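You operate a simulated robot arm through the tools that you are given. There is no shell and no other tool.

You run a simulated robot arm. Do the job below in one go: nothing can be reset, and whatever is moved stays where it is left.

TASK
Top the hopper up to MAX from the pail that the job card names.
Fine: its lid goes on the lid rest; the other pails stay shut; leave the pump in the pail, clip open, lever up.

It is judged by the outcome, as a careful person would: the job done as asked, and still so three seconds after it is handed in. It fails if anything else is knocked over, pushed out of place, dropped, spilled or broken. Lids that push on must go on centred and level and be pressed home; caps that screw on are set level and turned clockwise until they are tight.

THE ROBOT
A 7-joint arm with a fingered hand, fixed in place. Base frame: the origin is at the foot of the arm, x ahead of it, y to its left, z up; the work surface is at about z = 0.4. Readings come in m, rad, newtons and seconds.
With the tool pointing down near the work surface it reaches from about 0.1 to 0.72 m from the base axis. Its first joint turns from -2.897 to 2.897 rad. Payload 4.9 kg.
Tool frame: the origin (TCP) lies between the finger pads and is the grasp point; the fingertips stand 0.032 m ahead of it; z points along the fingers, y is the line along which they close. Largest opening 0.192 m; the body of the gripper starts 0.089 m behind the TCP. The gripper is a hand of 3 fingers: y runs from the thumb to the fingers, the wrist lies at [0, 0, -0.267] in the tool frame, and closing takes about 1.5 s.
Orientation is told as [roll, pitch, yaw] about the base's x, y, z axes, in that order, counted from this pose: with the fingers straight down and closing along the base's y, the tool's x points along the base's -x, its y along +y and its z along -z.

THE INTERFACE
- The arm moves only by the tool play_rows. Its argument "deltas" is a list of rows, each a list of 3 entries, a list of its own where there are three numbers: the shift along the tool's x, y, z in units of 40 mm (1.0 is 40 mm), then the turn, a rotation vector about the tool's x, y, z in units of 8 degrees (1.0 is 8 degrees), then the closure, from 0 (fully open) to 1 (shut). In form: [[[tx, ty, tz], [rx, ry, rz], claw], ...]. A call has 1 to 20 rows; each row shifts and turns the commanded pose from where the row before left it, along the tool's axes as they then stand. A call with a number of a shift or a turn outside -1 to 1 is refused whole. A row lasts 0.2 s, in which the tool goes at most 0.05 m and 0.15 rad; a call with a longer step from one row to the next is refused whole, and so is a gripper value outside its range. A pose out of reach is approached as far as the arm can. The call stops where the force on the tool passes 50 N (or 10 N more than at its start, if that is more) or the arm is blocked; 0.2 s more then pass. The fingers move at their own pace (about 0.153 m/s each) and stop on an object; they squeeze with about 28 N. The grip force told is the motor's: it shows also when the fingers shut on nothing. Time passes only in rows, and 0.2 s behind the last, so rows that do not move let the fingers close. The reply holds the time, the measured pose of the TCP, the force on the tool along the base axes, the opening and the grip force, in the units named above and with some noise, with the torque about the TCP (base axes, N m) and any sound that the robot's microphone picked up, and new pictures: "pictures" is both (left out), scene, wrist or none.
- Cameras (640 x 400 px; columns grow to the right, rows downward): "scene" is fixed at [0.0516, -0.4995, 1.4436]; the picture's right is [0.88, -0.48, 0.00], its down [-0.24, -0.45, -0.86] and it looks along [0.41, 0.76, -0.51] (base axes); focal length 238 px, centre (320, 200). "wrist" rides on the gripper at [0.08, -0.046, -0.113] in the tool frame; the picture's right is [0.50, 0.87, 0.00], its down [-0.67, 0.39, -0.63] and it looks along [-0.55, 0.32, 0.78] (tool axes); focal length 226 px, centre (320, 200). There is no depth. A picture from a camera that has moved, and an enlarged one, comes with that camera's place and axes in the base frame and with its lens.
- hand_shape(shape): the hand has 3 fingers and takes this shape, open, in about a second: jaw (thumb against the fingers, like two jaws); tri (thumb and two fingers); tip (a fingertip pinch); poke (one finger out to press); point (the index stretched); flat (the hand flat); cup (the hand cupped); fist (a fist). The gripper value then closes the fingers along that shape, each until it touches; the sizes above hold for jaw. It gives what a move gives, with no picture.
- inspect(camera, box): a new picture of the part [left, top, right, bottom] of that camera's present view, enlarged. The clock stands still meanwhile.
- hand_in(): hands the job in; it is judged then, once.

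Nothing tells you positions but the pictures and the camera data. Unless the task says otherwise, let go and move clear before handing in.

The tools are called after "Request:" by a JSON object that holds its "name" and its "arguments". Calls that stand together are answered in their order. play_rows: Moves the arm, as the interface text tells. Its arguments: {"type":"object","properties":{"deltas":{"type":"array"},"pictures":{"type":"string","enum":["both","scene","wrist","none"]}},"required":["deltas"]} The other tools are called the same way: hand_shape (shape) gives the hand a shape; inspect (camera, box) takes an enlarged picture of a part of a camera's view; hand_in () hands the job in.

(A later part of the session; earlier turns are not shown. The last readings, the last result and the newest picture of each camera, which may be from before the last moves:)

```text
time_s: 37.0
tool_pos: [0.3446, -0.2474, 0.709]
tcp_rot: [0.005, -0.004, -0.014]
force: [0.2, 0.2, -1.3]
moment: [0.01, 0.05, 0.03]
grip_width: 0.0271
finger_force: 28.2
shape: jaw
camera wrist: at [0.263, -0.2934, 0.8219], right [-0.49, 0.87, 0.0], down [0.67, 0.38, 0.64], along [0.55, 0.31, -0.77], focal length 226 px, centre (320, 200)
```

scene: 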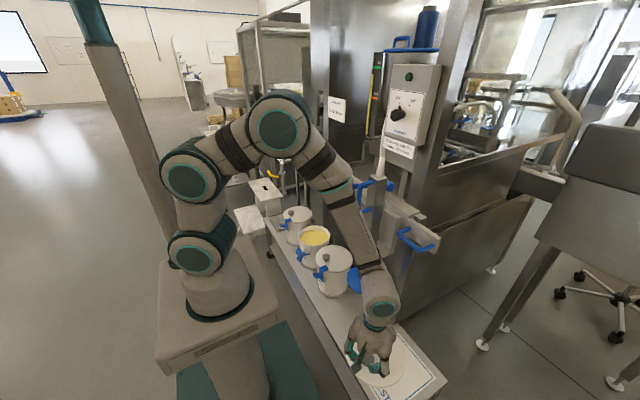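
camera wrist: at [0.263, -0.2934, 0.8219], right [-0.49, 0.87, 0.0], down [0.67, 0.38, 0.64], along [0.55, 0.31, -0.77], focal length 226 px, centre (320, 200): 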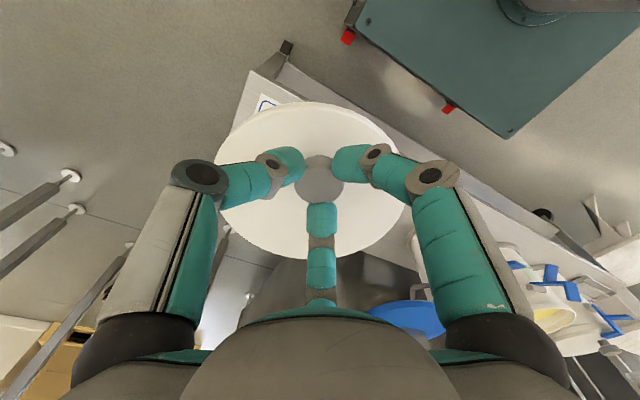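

Request:
{"name": "play_rows", "arguments": {"deltas": [[[0, 0, 0.7], [0, 0, 0], 1], [[0, 0, 0.9], [0, 0, 0], 1], [[0, 0, 0.9], [0, 0, 0], 1], [[-0.5, 0.03, 0.5], [0, 0, 0], 1], [[-0.8, 0.03, 0.5], [0, 0, 0], 1], [[-0.8, 0.03, 0.5], [0, 0, 0], 1], [[-0.8, 0.03, 0.4], [0, 0, 0], 1], [[-0.48, 0.02, 0.2], [0, 0, 0], 1], [[0, 0, 0], [0, 0, 0], 1]], "pictures": "both"}}

Request:
{"name": "inspect", "arguments": {"camera": "scene", "box": [330, 300, 460, 400]}}

```text
time_s: 39.0
tool_pos: [0.4803, -0.2429, 0.5263]
tcp_rot: [0.004, -0.004, -0.012]
force: [0.3, -0.1, -1.2]
moment: [0.0, 0.0, 0.02]
grip_width: 0.0269
finger_force: 28.3
shape: jaw
camera wrist: at [0.3994, -0.2885, 0.6388], right [-0.49, 0.87, 0.0], down [0.68, 0.38, 0.64], along [0.55, 0.31, -0.77], focal length 226 px, centre (320, 200)
```

scene: 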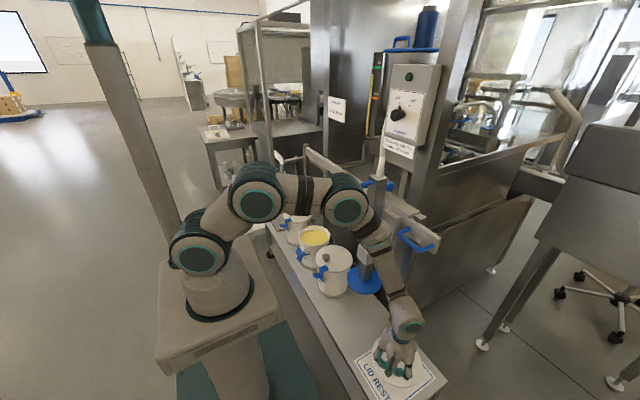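
wrist: 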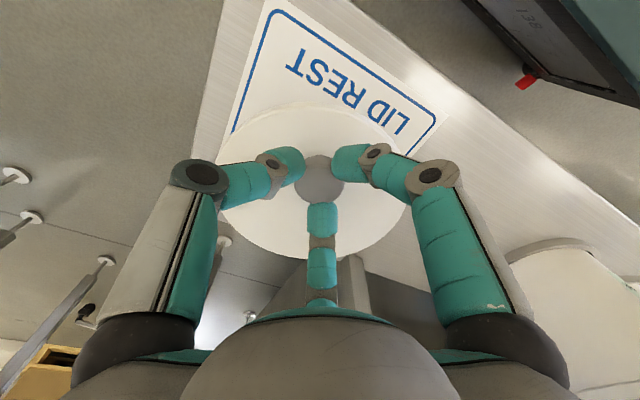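

```text
4.00 times, centred on (395, 350) of scene
camera zoom: at [0.0516, -0.4995, 1.4436], right [0.88, -0.48, 0.0], down [-0.24, -0.45, -0.86], along [0.41, 0.76, -0.51], focal length 954 px, centre (20, -400)
```

zoom: 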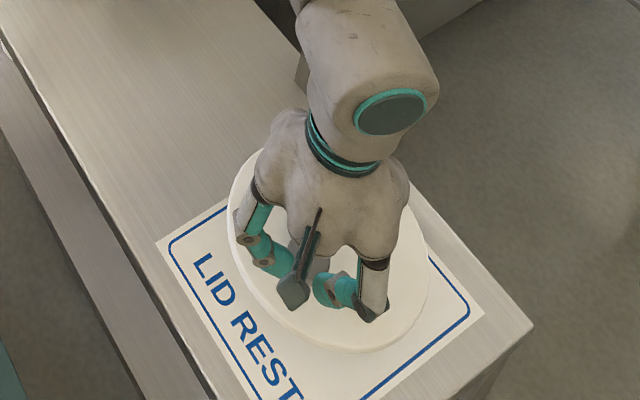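

Request:
{"name": "inspect", "arguments": {"camera": "scene", "box": [300, 150, 440, 280]}}

```text
3.08 times, centred on (370, 215) of scene
camera zoom: at [0.0516, -0.4995, 1.4436], right [0.88, -0.48, 0.0], down [-0.24, -0.45, -0.86], along [0.41, 0.76, -0.51], focal length 733 px, centre (166, 154)
```

zoom: 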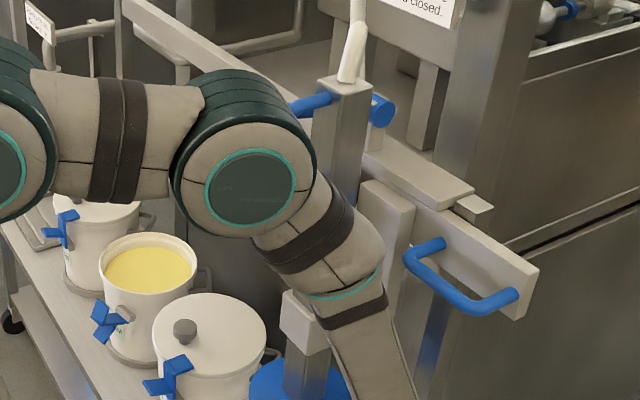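

The elbow has several centimetres of clearance from the pump handle. Lowering the lid gently to the rest.

Request:
{"name": "play_rows", "arguments": {"deltas": [[[0, 0, 0.4], [0, 0, 0], 1], [[0, 0, 0.4], [0, 0, 0], 1], [[0, 0, 0.15], [0, 0, 0], 1], [[0, 0, 0.12], [0, 0, 0], 1], [[0, 0, 0.1], [0, 0, 0], 1], [[0, 0, 0.1], [0, 0, 0], 1]], "pictures": "none"}}

Request:
{"name": "inspect", "arguments": {"camera": "scene", "box": [330, 300, 460, 400]}}

Request:
{"name": "inspect", "arguments": {"camera": "scene", "box": [300, 150, 440, 280]}}

```text
time_s: 40.4
tool_pos: [0.4805, -0.2421, 0.4753]
tcp_rot: [0.004, -0.003, -0.013]
force: [0.0, 1.3, -1.7]
moment: [-0.01, 0.04, 0.08]
grip_width: 0.0267
finger_force: 27.6
shape: jaw
```

```text
4.00 times, centred on (395, 350) of scene
camera zoom: at [0.0516, -0.4995, 1.4436], right [0.88, -0.48, 0.0], down [-0.24, -0.45, -0.86], along [0.41, 0.76, -0.51], focal length 954 px, centre (20, -400)
```

zoom: 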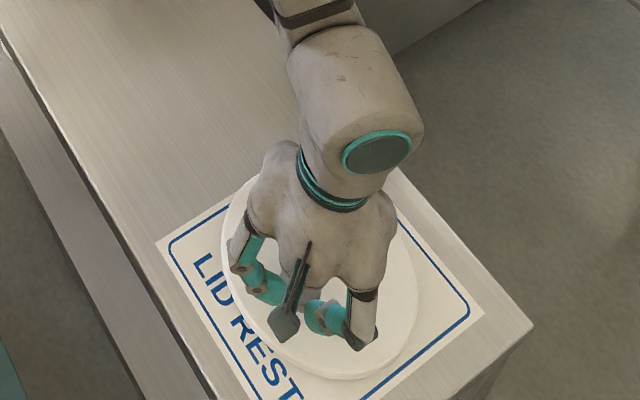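

```text
3.08 times, centred on (370, 215) of scene
camera zoom: at [0.0516, -0.4995, 1.4436], right [0.88, -0.48, 0.0], down [-0.24, -0.45, -0.86], along [0.41, 0.76, -0.51], focal length 733 px, centre (166, 154)
```

zoom: 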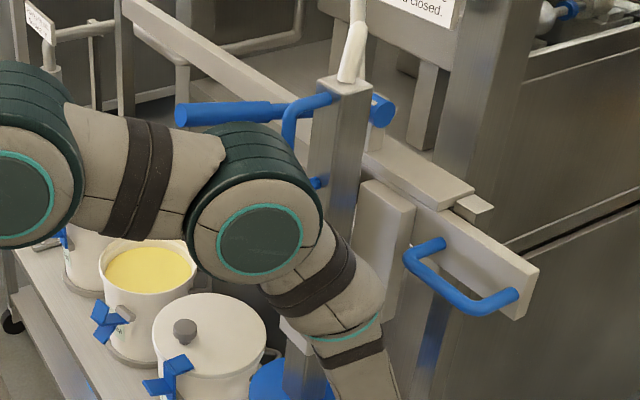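

Request:
{"name": "play_rows", "arguments": {"deltas": [[[0, 0, 0.08], [0, 0, 0], 1], [[0, 0, 0.08], [0, 0, 0], 1], [[0, 0, 0.08], [0, 0, 0], 1]], "pictures": "none"}}

Request:
{"name": "inspect", "arguments": {"camera": "scene", "box": [340, 320, 440, 400]}}

Request:
{"name": "inspect", "arguments": {"camera": "wrist", "box": [120, 0, 520, 300]}}

```text
time_s: 41.1
tool_pos: [0.482, -0.2424, 0.4671]
tcp_rot: [0.005, -0.004, -0.015]
force: [0.4, -0.3, -0.7]
moment: [-0.02, 0.04, -0.03]
grip_width: 0.0269
finger_force: 28.2
shape: jaw
```

```text
5.00 times, centred on (390, 360) of scene
camera zoom: at [0.0516, -0.4995, 1.4436], right [0.88, -0.48, 0.0], down [-0.24, -0.45, -0.86], along [0.41, 0.76, -0.51], focal length 1192 px, centre (-30, -600)
```

zoom: 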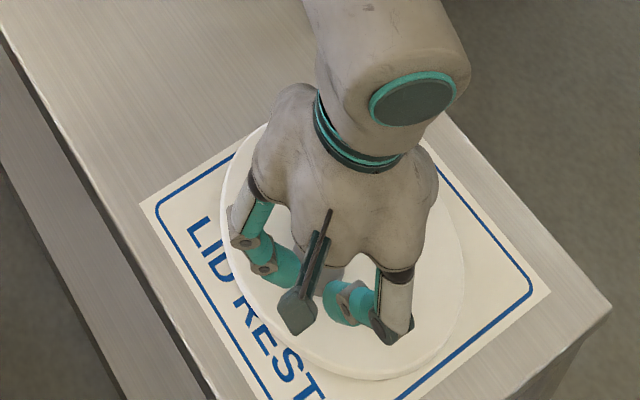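

```text
1.33 times, centred on (320, 150) of wrist
camera zoom: at [0.3998, -0.2882, 0.5786], right [-0.49, 0.87, 0.0], down [0.68, 0.38, 0.64], along [0.55, 0.31, -0.77], focal length 301 px, centre (320, 267)
```

zoom: 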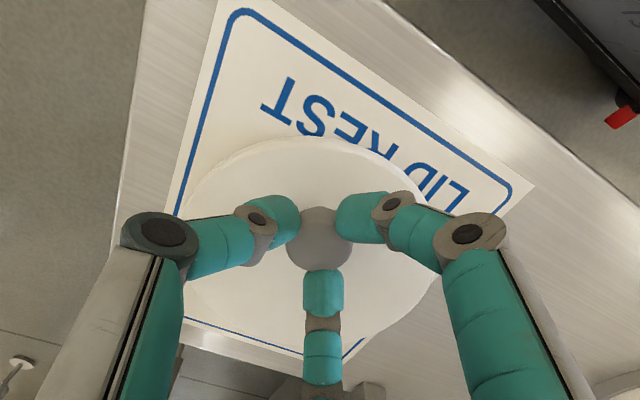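

Request:
{"name": "play_rows", "arguments": {"deltas": [[[0, 0, 0.08], [0, 0, 0], 1], [[0, 0, 0.08], [0, 0, 0], 1], [[0, 0, 0.08], [0, 0, 0], 1]], "pictures": "none"}}

Request:
{"name": "play_rows", "arguments": {"deltas": [[[0, 0, 0.06], [0, 0, 0], 1], [[0, 0, 0.06], [0, 0, 0], 1]], "pictures": "none"}}

Request:
{"name": "inspect", "arguments": {"camera": "scene", "box": [340, 320, 440, 400]}}

```text
time_s: 42.0
tool_pos: [0.4827, -0.2439, 0.4577]
tcp_rot: [0.003, -0.005, -0.014]
force: [-11.8, 1.1, 44.1]
moment: [0.07, 0.15, -0.22]
grip_width: 0.0297
finger_force: 28.1
shape: jaw
```

```text
time_s: 42.3
tool_pos: [0.4851, -0.2441, 0.4593]
tcp_rot: [0.002, -0.005, -0.015]
force: [-9.5, 3.2, 29.6]
moment: [0.06, 0.13, -0.16]
grip_width: 0.0304
finger_force: 28.1
shape: jaw
stopped in row 1: the force on the tool passed its limit at 59 N (the readings are from after the stop); the commanded pose is now the measured one
```

```text
5.00 times, centred on (390, 360) of scene
camera zoom: at [0.0516, -0.4995, 1.4436], right [0.88, -0.48, 0.0], down [-0.24, -0.45, -0.86], along [0.41, 0.76, -0.51], focal length 1192 px, centre (-30, -600)
```

zoom: 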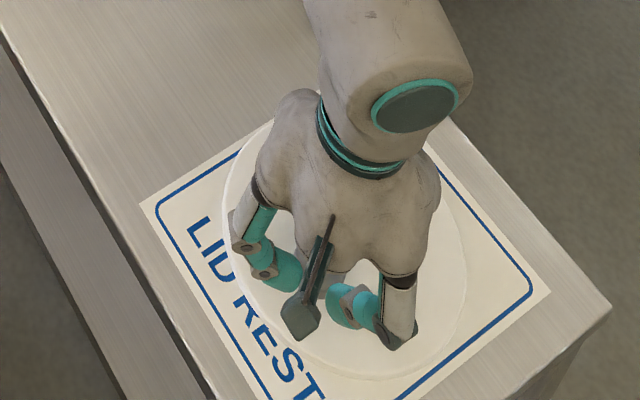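

The lid rests on the card. I'll relieve the push slightly, then open the fingers and rise.

Request:
{"name": "play_rows", "arguments": {"deltas": [[[0, 0, -0.04], [0, 0, 0], 1], [[0, 0, 0], [0, 0, 0], 0.8], [[0, 0, 0], [0, 0, 0], 0.65], [[0, 0, 0], [0, 0, 0], 0.5], [[0, 0, 0], [0, 0, 0], 0.4], [[0, 0, 0], [0, 0, 0], 0.4]], "pictures": "wrist"}}

Request:
{"name": "inspect", "arguments": {"camera": "scene", "box": [340, 320, 440, 400]}}

```text
time_s: 43.7
tool_pos: [0.4834, -0.2438, 0.4592]
tcp_rot: [0.004, -0.005, -0.015]
force: [-0.7, -0.7, -0.7]
moment: [0.0, 0.02, 0.04]
grip_width: 0.1144
finger_force: 0.1
shape: jaw
camera wrist: at [0.4023, -0.2891, 0.5714], right [-0.49, 0.87, 0.0], down [0.67, 0.38, 0.64], along [0.56, 0.31, -0.77], focal length 226 px, centre (320, 200)
```

wrist: 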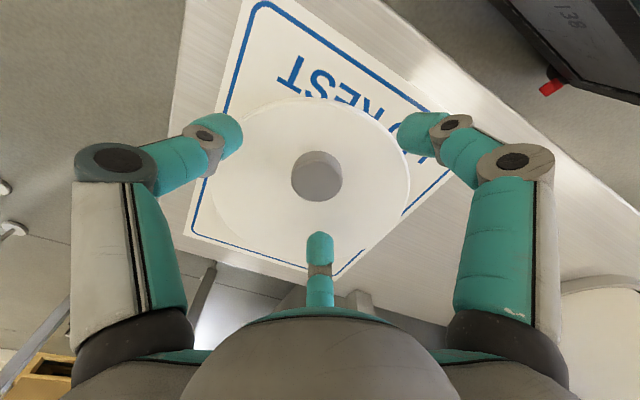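

```text
5.00 times, centred on (390, 360) of scene
camera zoom: at [0.0516, -0.4995, 1.4436], right [0.88, -0.48, 0.0], down [-0.24, -0.45, -0.86], along [0.41, 0.76, -0.51], focal length 1192 px, centre (-30, -600)
```

zoom: 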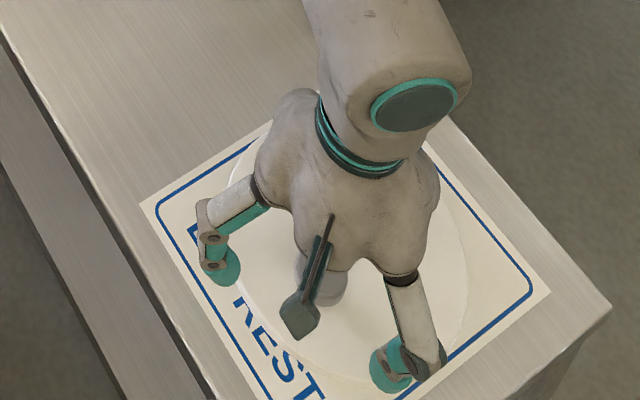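

The lid now lies on the lid rest. I rise and move away from it, then reorient to take hold of the carriage handle.

Request:
{"name": "play_rows", "arguments": {"deltas": [[[0, 0, -0.4], [0, 0, 0], 0.4], [[0, 0, -0.8], [0, 0, 0], 0.4], [[0, 0, -0.9], [0, 0, 0], 0.4], [[0.3, 0, -0.9], [0, 0, 0], 0.4], [[0.6, 0, -0.9], [0, 0, 0], 0.4], [[0.7, 0, -0.9], [0, 0, 0], 0.4], [[0.7, 0, -0.9], [0, 0, 0], 0.4], [[0.7, 0, -0.9], [0, 0, 0], 0.4], [[0.3, 0, -0.9], [0, 0, 0], 0.4]], "pictures": "both"}}

Request:
{"name": "inspect", "arguments": {"camera": "scene", "box": [340, 320, 440, 400]}}

Request:
{"name": "inspect", "arguments": {"camera": "scene", "box": [360, 30, 400, 110]}}

```text
time_s: 45.7
tool_pos: [0.3497, -0.24, 0.7591]
tcp_rot: [0.003, -0.004, -0.014]
force: [-0.6, -0.4, 0.5]
moment: [-0.03, -0.06, -0.01]
grip_width: 0.1146
finger_force: 0.1
shape: jaw
camera wrist: at [0.2674, -0.286, 0.8714], right [-0.49, 0.87, 0.0], down [0.67, 0.38, 0.64], along [0.56, 0.31, -0.77], focal length 226 px, centre (320, 200)
```

scene: 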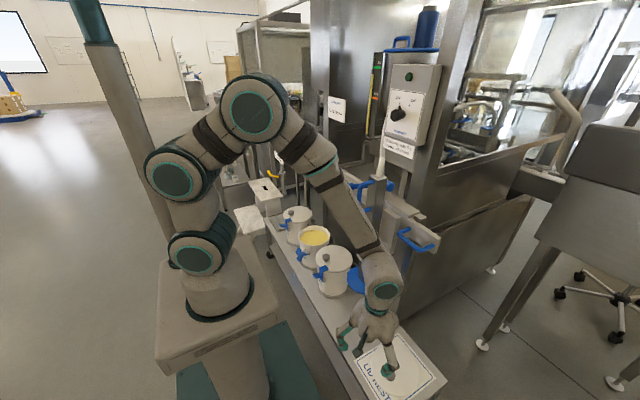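
wrist: 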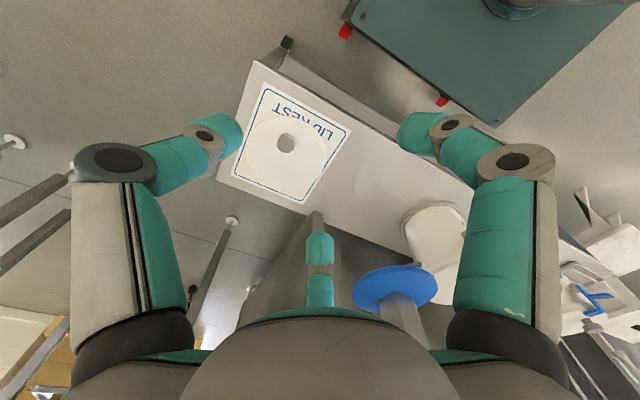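

```text
5.00 times, centred on (390, 360) of scene
camera zoom: at [0.0516, -0.4995, 1.4436], right [0.88, -0.48, 0.0], down [-0.24, -0.45, -0.86], along [0.41, 0.76, -0.51], focal length 1192 px, centre (-30, -600)
```

zoom: 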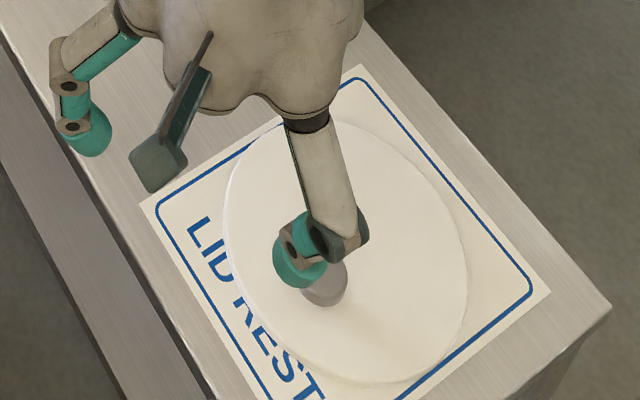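

```text
5.00 times, centred on (380, 70) of scene
camera zoom: at [0.0516, -0.4995, 1.4436], right [0.88, -0.48, 0.0], down [-0.24, -0.45, -0.86], along [0.41, 0.76, -0.51], focal length 1192 px, centre (20, 850)
```

zoom: 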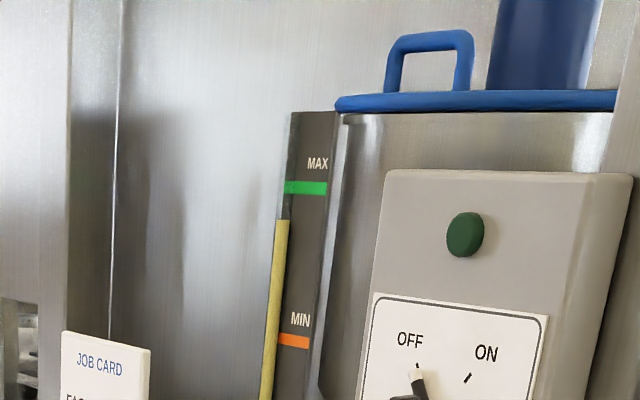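

Lid is well within the rest. Now I raise the hand and yaw it 90° so the thumb can go inside the carriage handle.

Request:
{"name": "play_rows", "arguments": {"deltas": [[[0, 0, -0.5], [0, 0, -1], 0.4], [[0, 0, -0.5], [0, 0, -1], 0.4], [[0, 0, -0.5], [0, 0, -1], 0.4], [[0, 0, -0.5], [0, 0, -1], 0.4], [[0, 0, -0.5], [0, 0, -1], 0.4], [[0, 0, -0.5], [0, 0, -1], 0.4], [[0, 0, -0.5], [0, 0, -1], 0.4], [[0, 0, -0.5], [0, 0, -1], 0.4], [[0, 0, -0.5], [0, 0, -1], 0.4], [[0, 0, -0.5], [0, 0, -1], 0.4], [[0, 0, -0.5], [0, 0, -1], 0.4], [[0, 0, 0], [0, 0, -0.15], 0.4]], "pictures": "both"}}

```text
time_s: 48.3
tool_pos: [0.3793, -0.1026, 0.9566]
tcp_rot: [-0.005, 0.064, 1.444]
force: [1.3, 0.2, 0.2]
moment: [-0.01, 0.03, 0.03]
grip_width: 0.1151
finger_force: 0.0
shape: jaw
out of reach, approached as far as the arm can: row 8, 9, 10, 11
camera wrist: at [0.416, -0.1798, 1.0751], right [-0.92, -0.39, 0.03], down [-0.3, 0.75, 0.59], along [-0.25, 0.53, -0.81], focal length 226 px, centre (320, 200)
```

scene: 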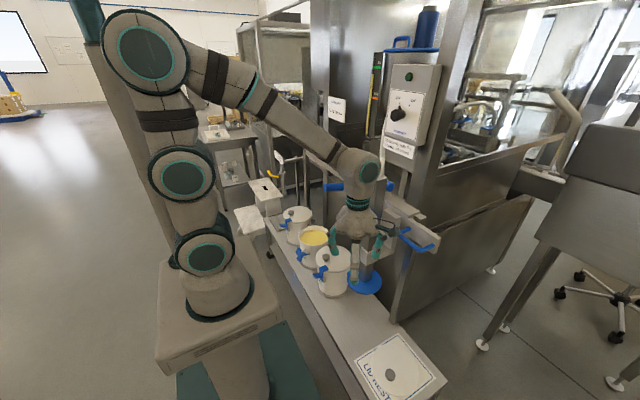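
wrist: 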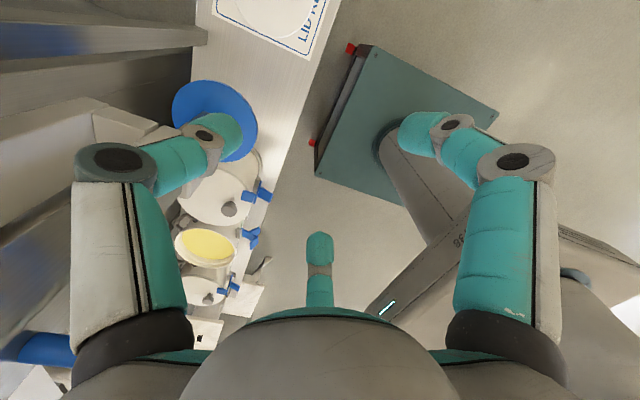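

The full 90° yaw is beyond the wrist's limit, so I'll turn back to yaw 0 and instead push the carriage along by its handle leg from the −y side.

Request:
{"name": "play_rows", "arguments": {"deltas": [[[0, 0, 0], [0, 0, 0.15], 0.4], [[0, 0, 0], [0, 0, 1], 0.4], [[0, 0, 0], [0, 0, 1], 0.4], [[0, 0, 0], [0, 0, 1], 0.4], [[0, 0, 0], [0, 0, 1], 0.4], [[0, 0, 0], [0, 0, 1], 0.4], [[0, 0, 0], [0, 0, 1], 0.4], [[0, 0, 0], [0, 0, 1], 0.4], [[0, 0, 0], [0, 0, 1], 0.4], [[0, 0, 0], [0, 0, 1], 0.4], [[0, 0, 0], [0, 0, 1], 0.4], [[0, 0, 0], [0, 0, 1], 0.4]], "pictures": "scene"}}

Request:
{"name": "hand_shape", "arguments": {"shape": "fist"}}

Request:
{"name": "inspect", "arguments": {"camera": "wrist", "box": [0, 0, 640, 400]}}

Request:
{"name": "inspect", "arguments": {"camera": "scene", "box": [300, 140, 460, 240]}}

Request:
{"name": "hand_shape", "arguments": {"shape": "point"}}

Request:
{"name": "inspect", "arguments": {"camera": "wrist", "box": [0, 0, 640, 400]}}

Request:
{"name": "inspect", "arguments": {"camera": "scene", "box": [300, 140, 460, 240]}}

```text
time_s: 50.9
tool_pos: [0.3811, -0.1027, 0.9592]
tcp_rot: [-0.056, -0.005, -0.112]
force: [0.4, 0.3, 0.5]
moment: [-0.02, 0.0, 0.02]
grip_width: 0.1151
finger_force: 0.1
shape: jaw
```

scene: 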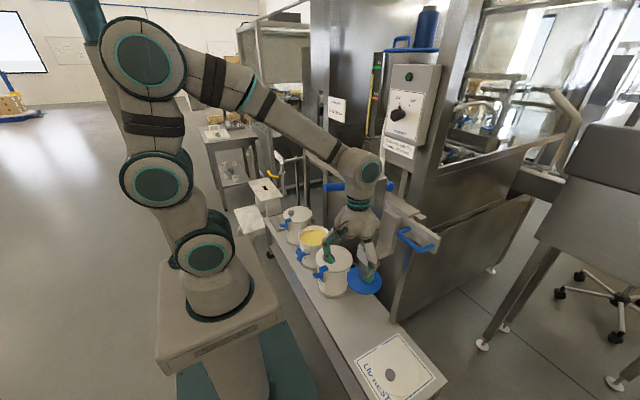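

```text
time_s: 51.8
tool_pos: [0.381, -0.1033, 0.9576]
tcp_rot: [-0.057, -0.003, -0.11]
force: [0.6, -0.8, -0.1]
moment: [0.04, 0.04, 0.02]
grip_width: 0.0
finger_force: 0.0
shape: fist
```

```text
1.00 times, centred on (320, 200) of wrist (not enlarged: the box is as wide or as high as the picture)
camera zoom: at [0.2961, -0.1348, 1.0731], right [-0.4, 0.91, -0.05], down [0.71, 0.35, 0.61], along [0.58, 0.21, -0.79], focal length 226 px, centre (320, 200)
```

zoom: 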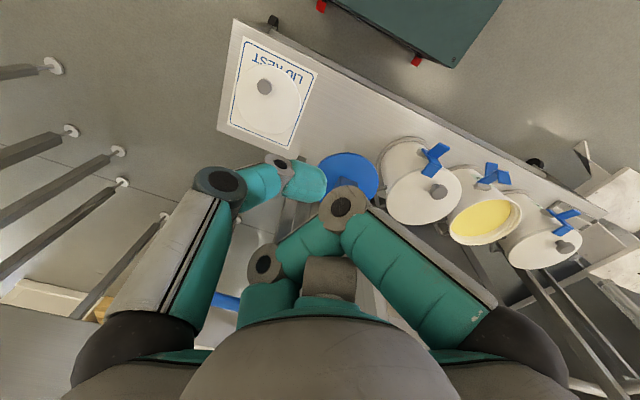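

```text
4.00 times, centred on (380, 190) of scene
camera zoom: at [0.0516, -0.4995, 1.4436], right [0.88, -0.48, 0.0], down [-0.24, -0.45, -0.86], along [0.41, 0.76, -0.51], focal length 954 px, centre (80, 240)
```

zoom: 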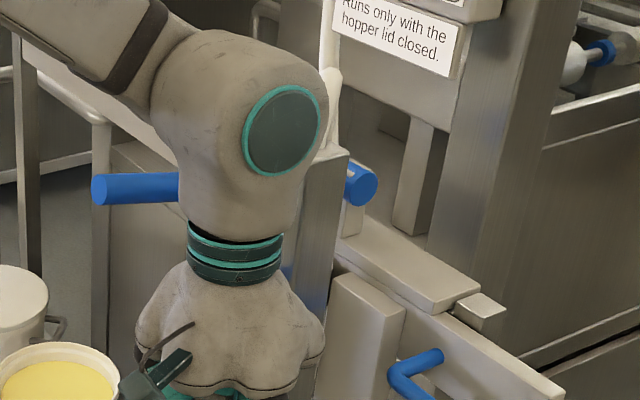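

```text
time_s: 52.7
tool_pos: [0.3809, -0.1043, 0.9588]
tcp_rot: [-0.057, -0.003, -0.109]
force: [-0.1, -0.1, -1.5]
moment: [-0.02, 0.03, 0.0]
grip_width: 0.1844
finger_force: 0.0
shape: point
```

```text
1.00 times, centred on (320, 200) of wrist (not enlarged: the box is as wide or as high as the picture)
camera zoom: at [0.2961, -0.1348, 1.0731], right [-0.4, 0.91, -0.05], down [0.71, 0.35, 0.61], along [0.58, 0.21, -0.79], focal length 226 px, centre (320, 200)
```

zoom: 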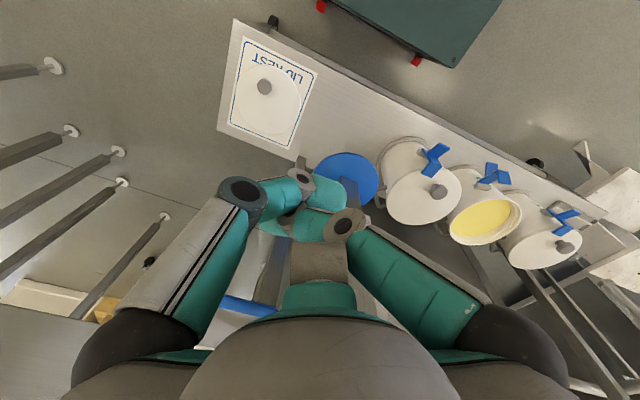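

```text
4.00 times, centred on (380, 190) of scene
camera zoom: at [0.0516, -0.4995, 1.4436], right [0.88, -0.48, 0.0], down [-0.24, -0.45, -0.86], along [0.41, 0.76, -0.51], focal length 954 px, centre (80, 240)
```

zoom: 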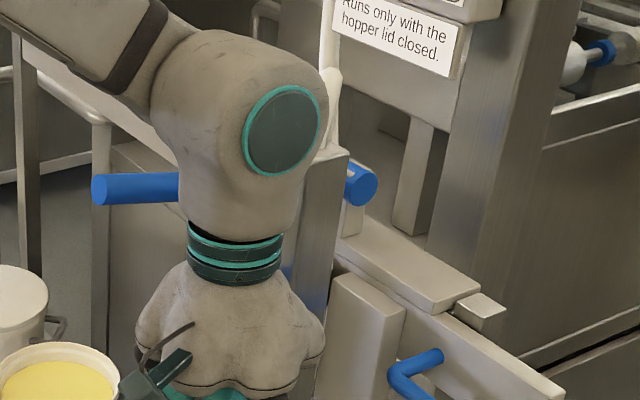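

The wrist came near the pump, so I'll back away in −y, straighten the orientation, tilt forward and look at the carriage handle.

Request:
{"name": "play_rows", "arguments": {"deltas": [[[0, -0.6, 0], [0, 0, 0], 0], [[0, -0.9, 0], [0, 0, 0], 0], [[0.2, -0.9, 0], [-0.4, 0, -0.79], 0], [[0.4, -0.8, -0.3], [0, 0, 0], 0], [[0.4, -0.6, -0.4], [0, 0, 0], 0], [[0, 0, 0], [0, -1, 0], 0], [[0, 0, 0], [0, -1, 0], 0], [[0, 0, 0], [0, -1, 0], 0], [[0, 0, 0], [0, -1, 0], 0]], "pictures": "both"}}

Request:
{"name": "hand_shape", "arguments": {"shape": "jaw"}}

Request:
{"name": "inspect", "arguments": {"camera": "scene", "box": [320, 150, 460, 250]}}

```text
time_s: 54.7
tool_pos: [0.3308, -0.2537, 0.9923]
tcp_rot: [-0.002, -0.563, 0.001]
force: [1.0, -0.1, -0.8]
moment: [-0.01, 0.01, -0.01]
grip_width: 0.1847
finger_force: 0.0
shape: point
camera wrist: at [0.2023, -0.3006, 1.0455], right [-0.42, 0.87, -0.27], down [0.23, 0.39, 0.89], along [0.88, 0.32, -0.37], focal length 226 px, centre (320, 200)
```

scene: 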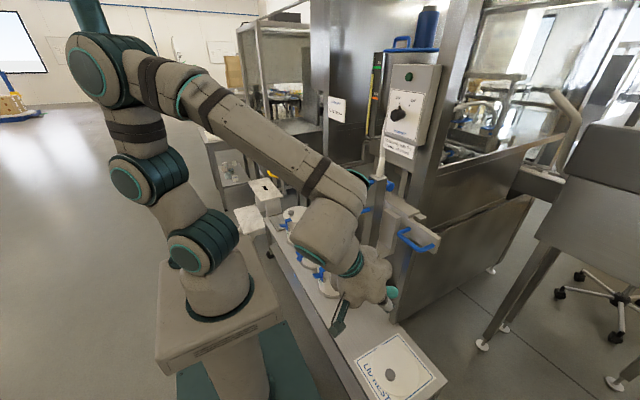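
wrist: 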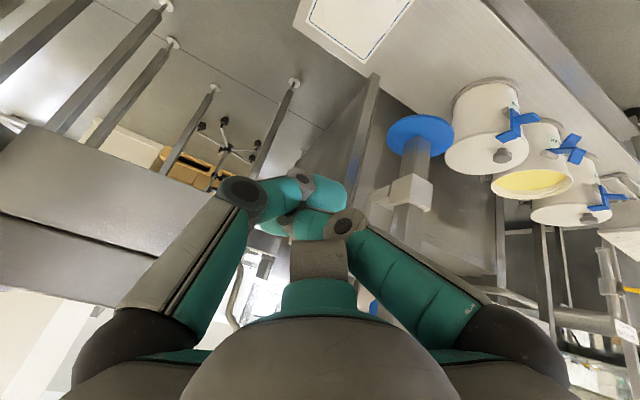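

```text
time_s: 55.6
tool_pos: [0.3284, -0.2546, 0.9924]
tcp_rot: [0.0, -0.558, 0.002]
force: [-0.6, 0.3, 0.0]
moment: [-0.01, -0.04, -0.02]
grip_width: 0.1919
finger_force: 0.1
shape: jaw
```

```text
4.00 times, centred on (390, 200) of scene
camera zoom: at [0.0516, -0.4995, 1.4436], right [0.88, -0.48, 0.0], down [-0.24, -0.45, -0.86], along [0.41, 0.76, -0.51], focal length 954 px, centre (40, 200)
```

zoom: 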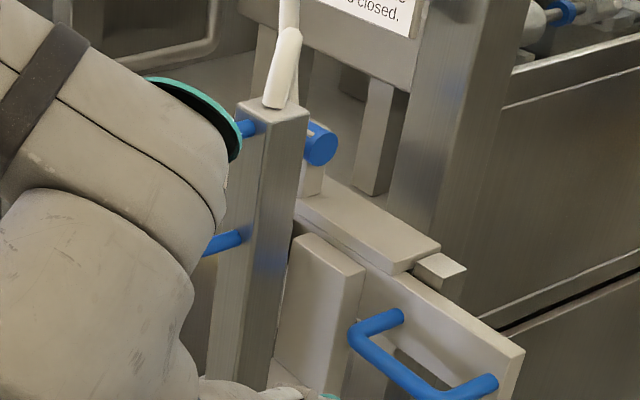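

Request:
{"name": "play_rows", "arguments": {"deltas": [[[0, 0, 0], [0, -1, 0], 1], [[0, 0, 0], [0, -0.6, 0], 1], [[0, 0, 0], [0, 0, 0], 1], [[0, 0, 0], [0, 0, 0], 1], [[0, 0, 0], [0, 0, 0], 1], [[0, 0, 0], [0, 0, 0], 1], [[0, 0, 0], [0, 0, 0], 1]], "pictures": "wrist"}}

Request:
{"name": "inspect", "arguments": {"camera": "scene", "box": [320, 150, 460, 300]}}

```text
time_s: 56.4
tool_pos: [0.3125, -0.2345, 0.9086]
tcp_rot: [0.25, -0.628, -0.17]
force: [-0.9, 0.2, -0.2]
moment: [0.0, -0.02, 0.01]
grip_width: 0.0
finger_force: 11.1
shape: jaw
stopped in row 3: the arm was blocked; the commanded pose is now the measured one
camera wrist: at [0.1802, -0.2856, 0.9417], right [-0.38, 0.92, -0.12], down [0.16, 0.19, 0.97], along [0.91, 0.35, -0.22], focal length 226 px, centre (320, 200)
```

wrist: 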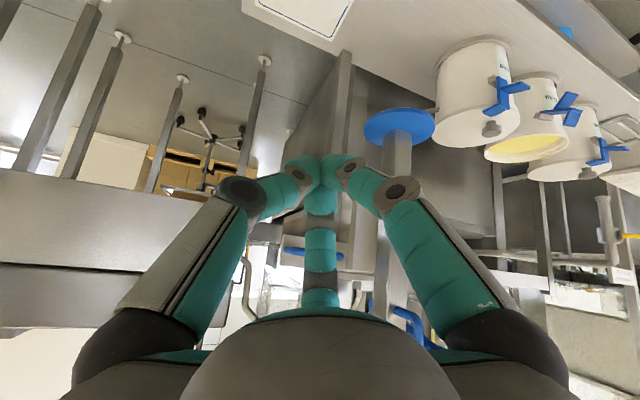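

```text
2.67 times, centred on (390, 225) of scene
camera zoom: at [0.0516, -0.4995, 1.4436], right [0.88, -0.48, 0.0], down [-0.24, -0.45, -0.86], along [0.41, 0.76, -0.51], focal length 636 px, centre (133, 133)
```

zoom: 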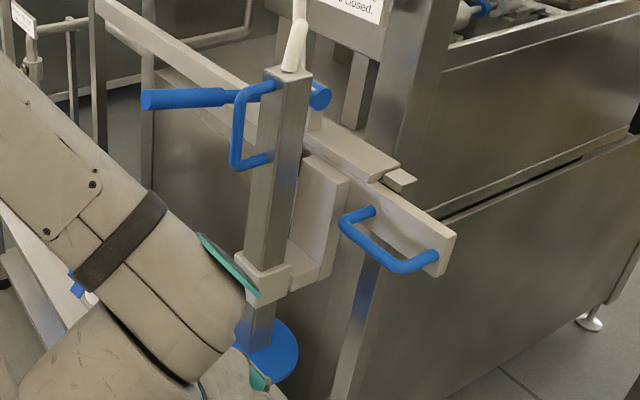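

The arm hit a folding limit there (the wrist got too close to the shoulder). Let me see the overall state.

Request:
{"name": "play_rows", "arguments": {"deltas": [[[0, 0, 0], [0, 0, 0], 1]], "pictures": "both"}}

```text
time_s: 56.8
tool_pos: [0.3118, -0.2325, 0.9051]
tcp_rot: [0.258, -0.62, -0.176]
force: [0.3, 0.6, 0.6]
moment: [-0.01, 0.0, 0.03]
grip_width: 0.0
finger_force: 28.1
shape: jaw
camera wrist: at [0.1786, -0.2841, 0.9379], right [-0.38, 0.92, -0.11], down [0.17, 0.19, 0.97], along [0.91, 0.35, -0.23], focal length 226 px, centre (320, 200)
```

scene: 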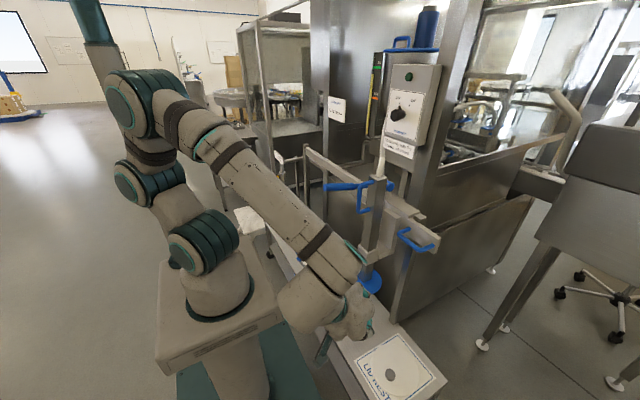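
wrist: 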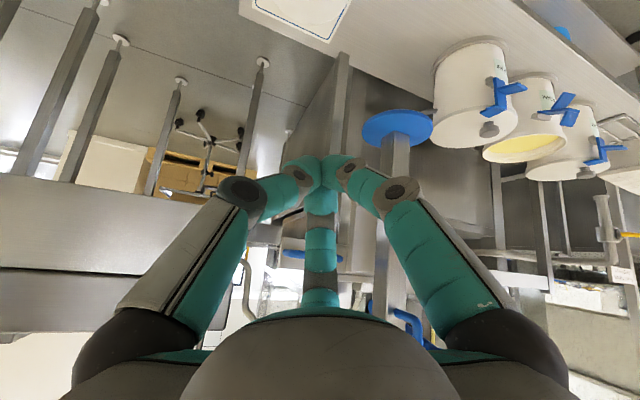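

Request:
{"name": "play_rows", "arguments": {"deltas": [[[-0.9, 0.12, 0.1], [0, 0, 0], 1], [[-0.9, 0.12, 0.1], [0, 0, 0], 1], [[-0.9, 0.12, 0.1], [0, 0, 0], 1], [[0, 0, 0], [0.56, 0.065, -0.51], 1], [[0, 0, 0], [0.56, 0.065, -0.51], 1], [[0, 0, 0], [0, 0, 0], 1]], "pictures": "both"}}

```text
time_s: 58.2
tool_pos: [0.4091, -0.2305, 0.967]
tcp_rot: [-0.019, -0.629, 0.018]
force: [0.3, -0.1, 0.3]
moment: [-0.01, -0.02, 0.01]
grip_width: 0.0001
finger_force: 28.0
shape: jaw
camera wrist: at [0.2768, -0.2768, 1.0122], right [-0.41, 0.86, -0.31], down [0.17, 0.4, 0.9], along [0.9, 0.32, -0.31], focal length 226 px, centre (320, 200)
```

scene: 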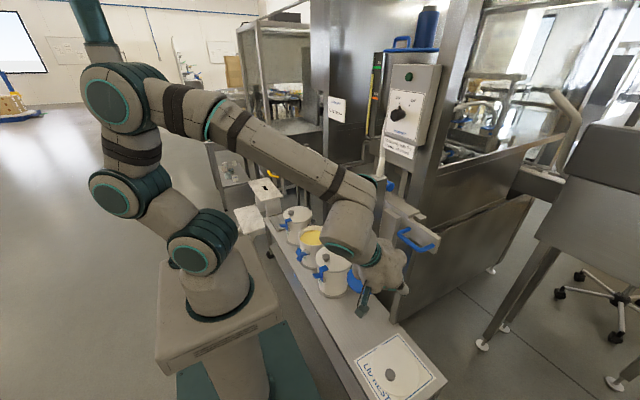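
wrist: 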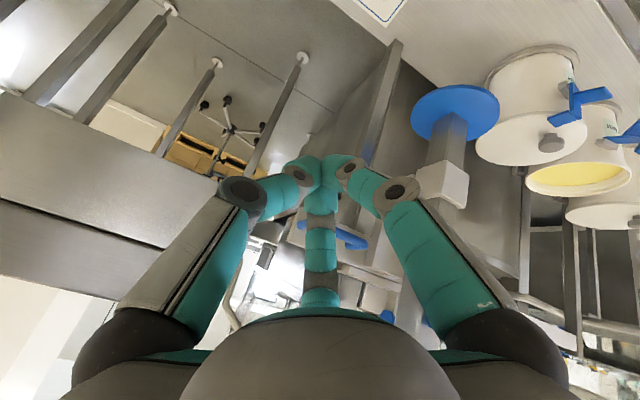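

Orientation is good again. Moving the closed fingers to just beside the handle's −y leg.

Request:
{"name": "play_rows", "arguments": {"deltas": [[[-0.8, 0, 0.62], [0, 0, 0], 1], [[-0.8, 0, 0.62], [0, 0, 0], 1], [[-0.8, 0, 0.62], [0, 0, 0], 1], [[-0.8, 0, 0.62], [0, 0, 0], 1], [[0, 0, 0], [0, 0, 0], 1]], "pictures": "both"}}

Request:
{"name": "inspect", "arguments": {"camera": "scene", "box": [350, 180, 450, 280]}}

Request:
{"name": "inspect", "arguments": {"camera": "wrist", "box": [200, 100, 480, 320]}}

```text
time_s: 59.4
tool_pos: [0.5687, -0.2305, 0.9619]
tcp_rot: [-0.019, -0.629, 0.017]
force: [0.3, -0.4, -0.1]
moment: [0.01, 0.0, -0.04]
grip_width: 0.0001
finger_force: 27.8
shape: jaw
camera wrist: at [0.4379, -0.2772, 1.006], right [-0.41, 0.86, -0.31], down [0.17, 0.4, 0.9], along [0.9, 0.32, -0.31], focal length 226 px, centre (320, 200)
```

scene: 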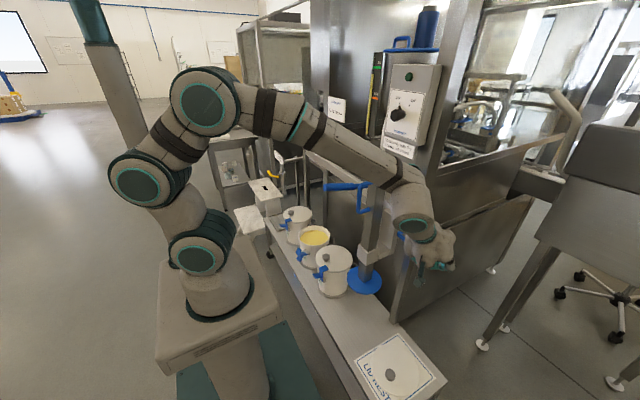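
wrist: 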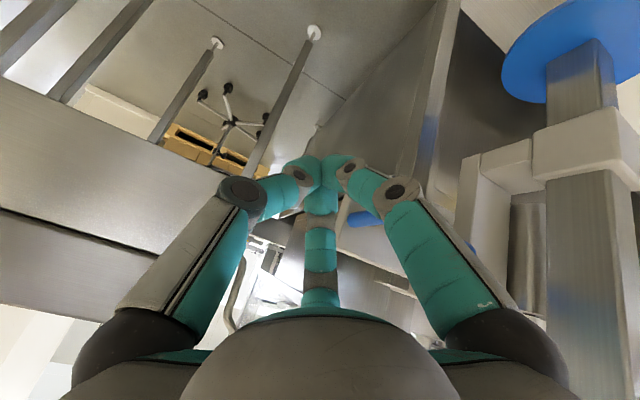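

```text
4.00 times, centred on (400, 230) of scene
camera zoom: at [0.0516, -0.4995, 1.4436], right [0.88, -0.48, 0.0], down [-0.24, -0.45, -0.86], along [0.41, 0.76, -0.51], focal length 954 px, centre (0, 80)
```

zoom: 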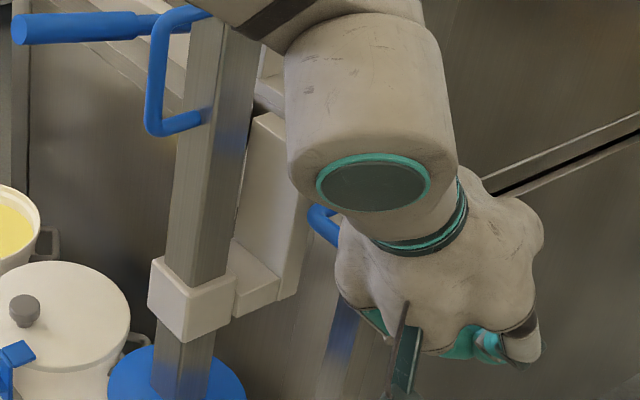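

```text
1.82 times, centred on (340, 210) of wrist
camera zoom: at [0.4379, -0.2772, 1.006], right [-0.41, 0.86, -0.31], down [0.17, 0.4, 0.9], along [0.9, 0.32, -0.31], focal length 411 px, centre (284, 182)
```

zoom: 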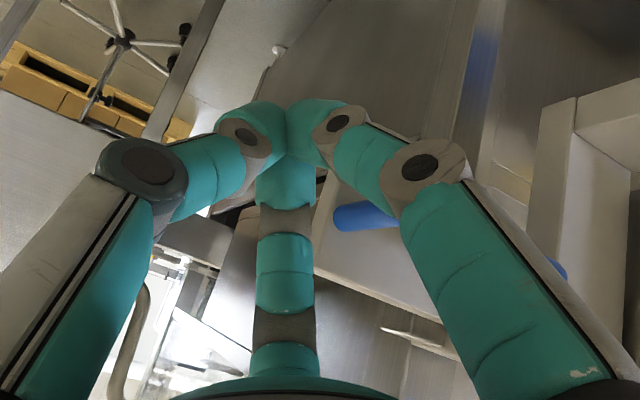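

The fingertips are beside the handle leg (about 25 mm to contact). I'll move slowly in +y to make contact and start sliding the carriage.

Request:
{"name": "play_rows", "arguments": {"deltas": [[[0, 0.25, 0], [0, 0, 0], 1], [[0, 0.25, 0], [0, 0, 0], 1], [[0, 0.25, 0], [0, 0, 0], 1], [[0, 0.25, 0], [0, 0, 0], 1], [[0, 0.25, 0], [0, 0, 0], 1], [[0, 0.25, 0], [0, 0, 0], 1]], "pictures": "none"}}

Request:
{"name": "inspect", "arguments": {"camera": "scene", "box": [320, 160, 450, 300]}}

Request:
{"name": "inspect", "arguments": {"camera": "wrist", "box": [200, 100, 480, 320]}}

```text
time_s: 60.8
tool_pos: [0.5681, -0.1694, 0.9634]
tcp_rot: [-0.016, -0.632, 0.015]
force: [0.9, -2.0, 3.0]
moment: [-0.02, -0.05, -0.07]
grip_width: 0.0001
finger_force: 28.1
shape: jaw
```

```text
2.86 times, centred on (385, 230) of scene
camera zoom: at [0.0516, -0.4995, 1.4436], right [0.88, -0.48, 0.0], down [-0.24, -0.45, -0.86], along [0.41, 0.76, -0.51], focal length 681 px, centre (134, 114)
```

zoom: 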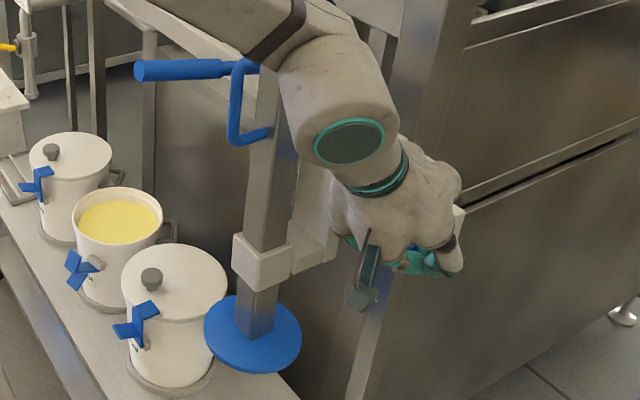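

```text
1.82 times, centred on (340, 210) of wrist
camera zoom: at [0.4383, -0.2163, 1.0067], right [-0.41, 0.86, -0.31], down [0.17, 0.4, 0.9], along [0.9, 0.32, -0.31], focal length 411 px, centre (284, 182)
```

zoom: 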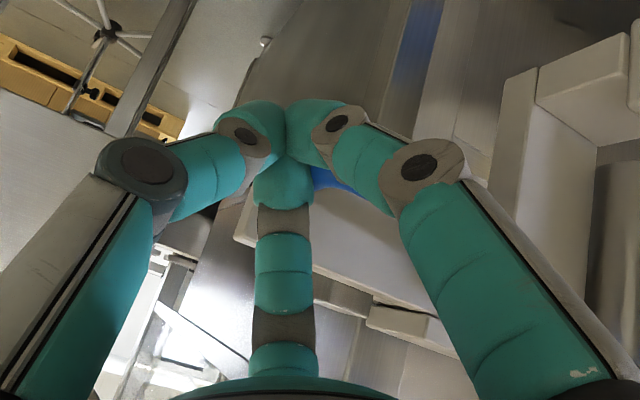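

The carriage slides easily (≈2–3 N) and has already moved ~25 mm. I keep pushing it steadily in +y.

Request:
{"name": "play_rows", "arguments": {"deltas": [[[0, 0.4, 0], [0, 0, 0], 1], [[0, 0.5, 0], [0, 0, 0], 1], [[0, 0.5, 0], [0, 0, 0], 1], [[0, 0.5, 0], [0, 0, 0], 1], [[0, 0.5, 0], [0, 0, 0], 1], [[0, 0.5, 0], [0, 0, 0], 1], [[0, 0.5, 0], [0, 0, 0], 1], [[0, 0.5, 0], [0, 0, 0], 1], [[0, 0.3, 0], [0, 0, 0], 1], [[0, 0.2, 0], [0, 0, 0], 1]], "pictures": "both"}}

Request:
{"name": "inspect", "arguments": {"camera": "scene", "box": [280, 140, 420, 300]}}

```text
time_s: 63.0
tool_pos: [0.5669, 0.0062, 0.9587]
tcp_rot: [-0.018, -0.631, 0.016]
force: [0.5, 0.4, 1.1]
moment: [0.0, -0.04, 0.0]
grip_width: 0.0
finger_force: 28.2
shape: jaw
camera wrist: at [0.4365, -0.0405, 1.0043], right [-0.41, 0.86, -0.31], down [0.17, 0.4, 0.9], along [0.9, 0.32, -0.31], focal length 226 px, centre (320, 200)
```

scene: 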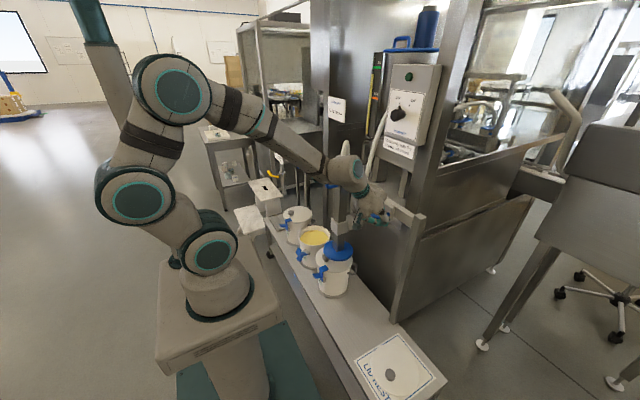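
wrist: 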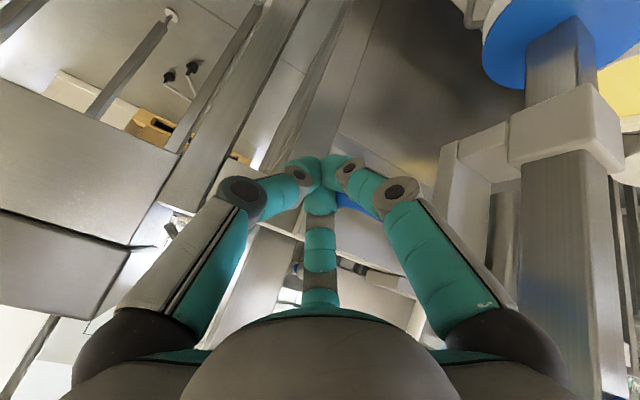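

```text
2.50 times, centred on (350, 220) of scene
camera zoom: at [0.0516, -0.4995, 1.4436], right [0.88, -0.48, 0.0], down [-0.24, -0.45, -0.86], along [0.41, 0.76, -0.51], focal length 596 px, centre (245, 150)
```

zoom: 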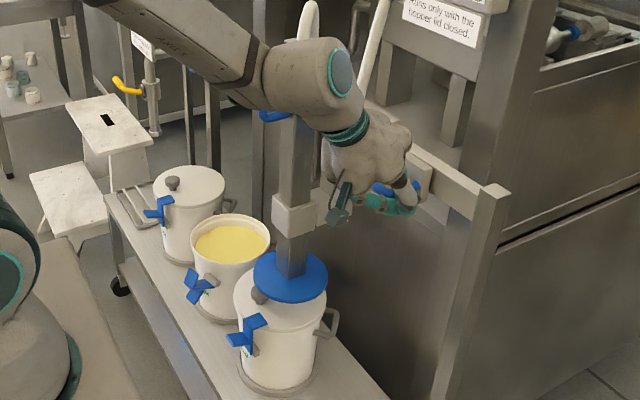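

Disc is at y≈0.194 (TCP y + 0.188). I need the disc at y≈0.44, so push another ~0.2 m and then fine-tune.

Request:
{"name": "play_rows", "arguments": {"deltas": [[[0, 0.4, 0], [0, 0, 0], 1], [[0, 0.5, 0], [0, 0, 0], 1], [[0, 0.5, 0], [0, 0, 0], 1], [[0, 0.5, 0], [0, 0, 0], 1], [[0, 0.5, 0], [0, 0, 0], 1], [[0, 0.5, 0], [0, 0, 0], 1], [[0, 0.5, 0], [0, 0, 0], 1], [[0, 0.5, 0], [0, 0, 0], 1], [[0, 0.5, 0], [0, 0, 0], 1], [[0, 0.3, 0], [0, 0, 0], 1], [[0, 0.2, 0], [0, 0, 0], 1]], "pictures": "both"}}

Request:
{"name": "inspect", "arguments": {"camera": "scene", "box": [260, 160, 380, 290]}}

```text
time_s: 65.4
tool_pos: [0.5661, 0.2019, 0.9549]
tcp_rot: [-0.019, -0.629, 0.017]
force: [0.7, 0.1, -0.7]
moment: [0.0, 0.04, -0.02]
grip_width: 0.0
finger_force: 27.9
shape: jaw
camera wrist: at [0.4347, 0.1559, 0.9999], right [-0.41, 0.86, -0.31], down [0.17, 0.4, 0.9], along [0.9, 0.32, -0.31], focal length 226 px, centre (320, 200)
```

scene: 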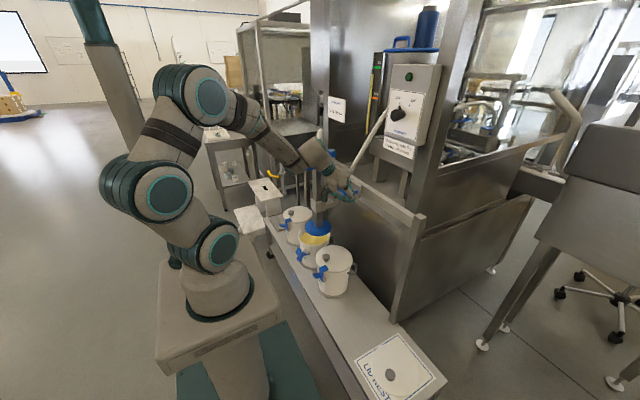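
wrist: 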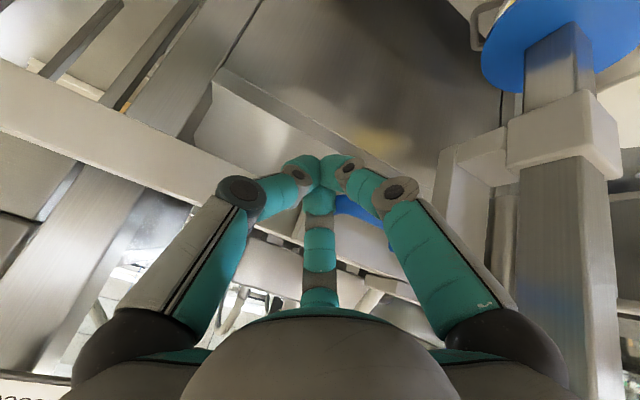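

```text
3.08 times, centred on (320, 225) of scene
camera zoom: at [0.0516, -0.4995, 1.4436], right [0.88, -0.48, 0.0], down [-0.24, -0.45, -0.86], along [0.41, 0.76, -0.51], focal length 733 px, centre (320, 123)
```

zoom: 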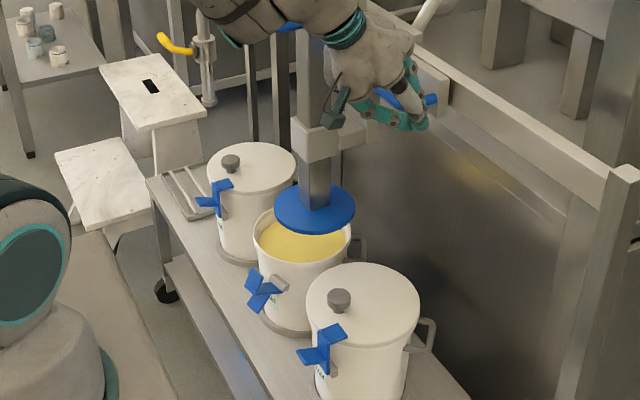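

Request:
{"name": "inspect", "arguments": {"camera": "scene", "box": [290, 215, 340, 255]}}

Request:
{"name": "inspect", "arguments": {"camera": "wrist", "box": [440, 0, 640, 120]}}

```text
10.00 times, centred on (315, 235) of scene
camera zoom: at [0.0516, -0.4995, 1.4436], right [0.88, -0.48, 0.0], down [-0.24, -0.45, -0.86], along [0.41, 0.76, -0.51], focal length 2384 px, centre (370, -150)
```

zoom: 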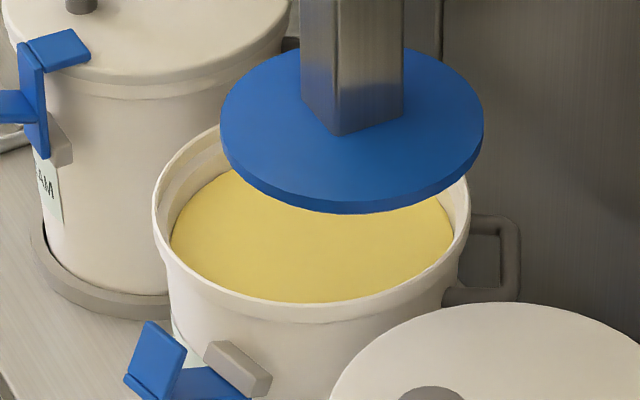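

```text
3.20 times, centred on (540, 60) of wrist
camera zoom: at [0.4347, 0.1559, 0.9999], right [-0.41, 0.86, -0.31], down [0.17, 0.4, 0.9], along [0.9, 0.32, -0.31], focal length 723 px, centre (-384, 648)
```

zoom: 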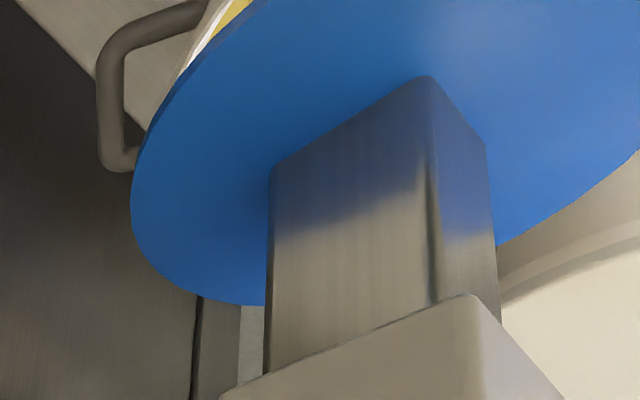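

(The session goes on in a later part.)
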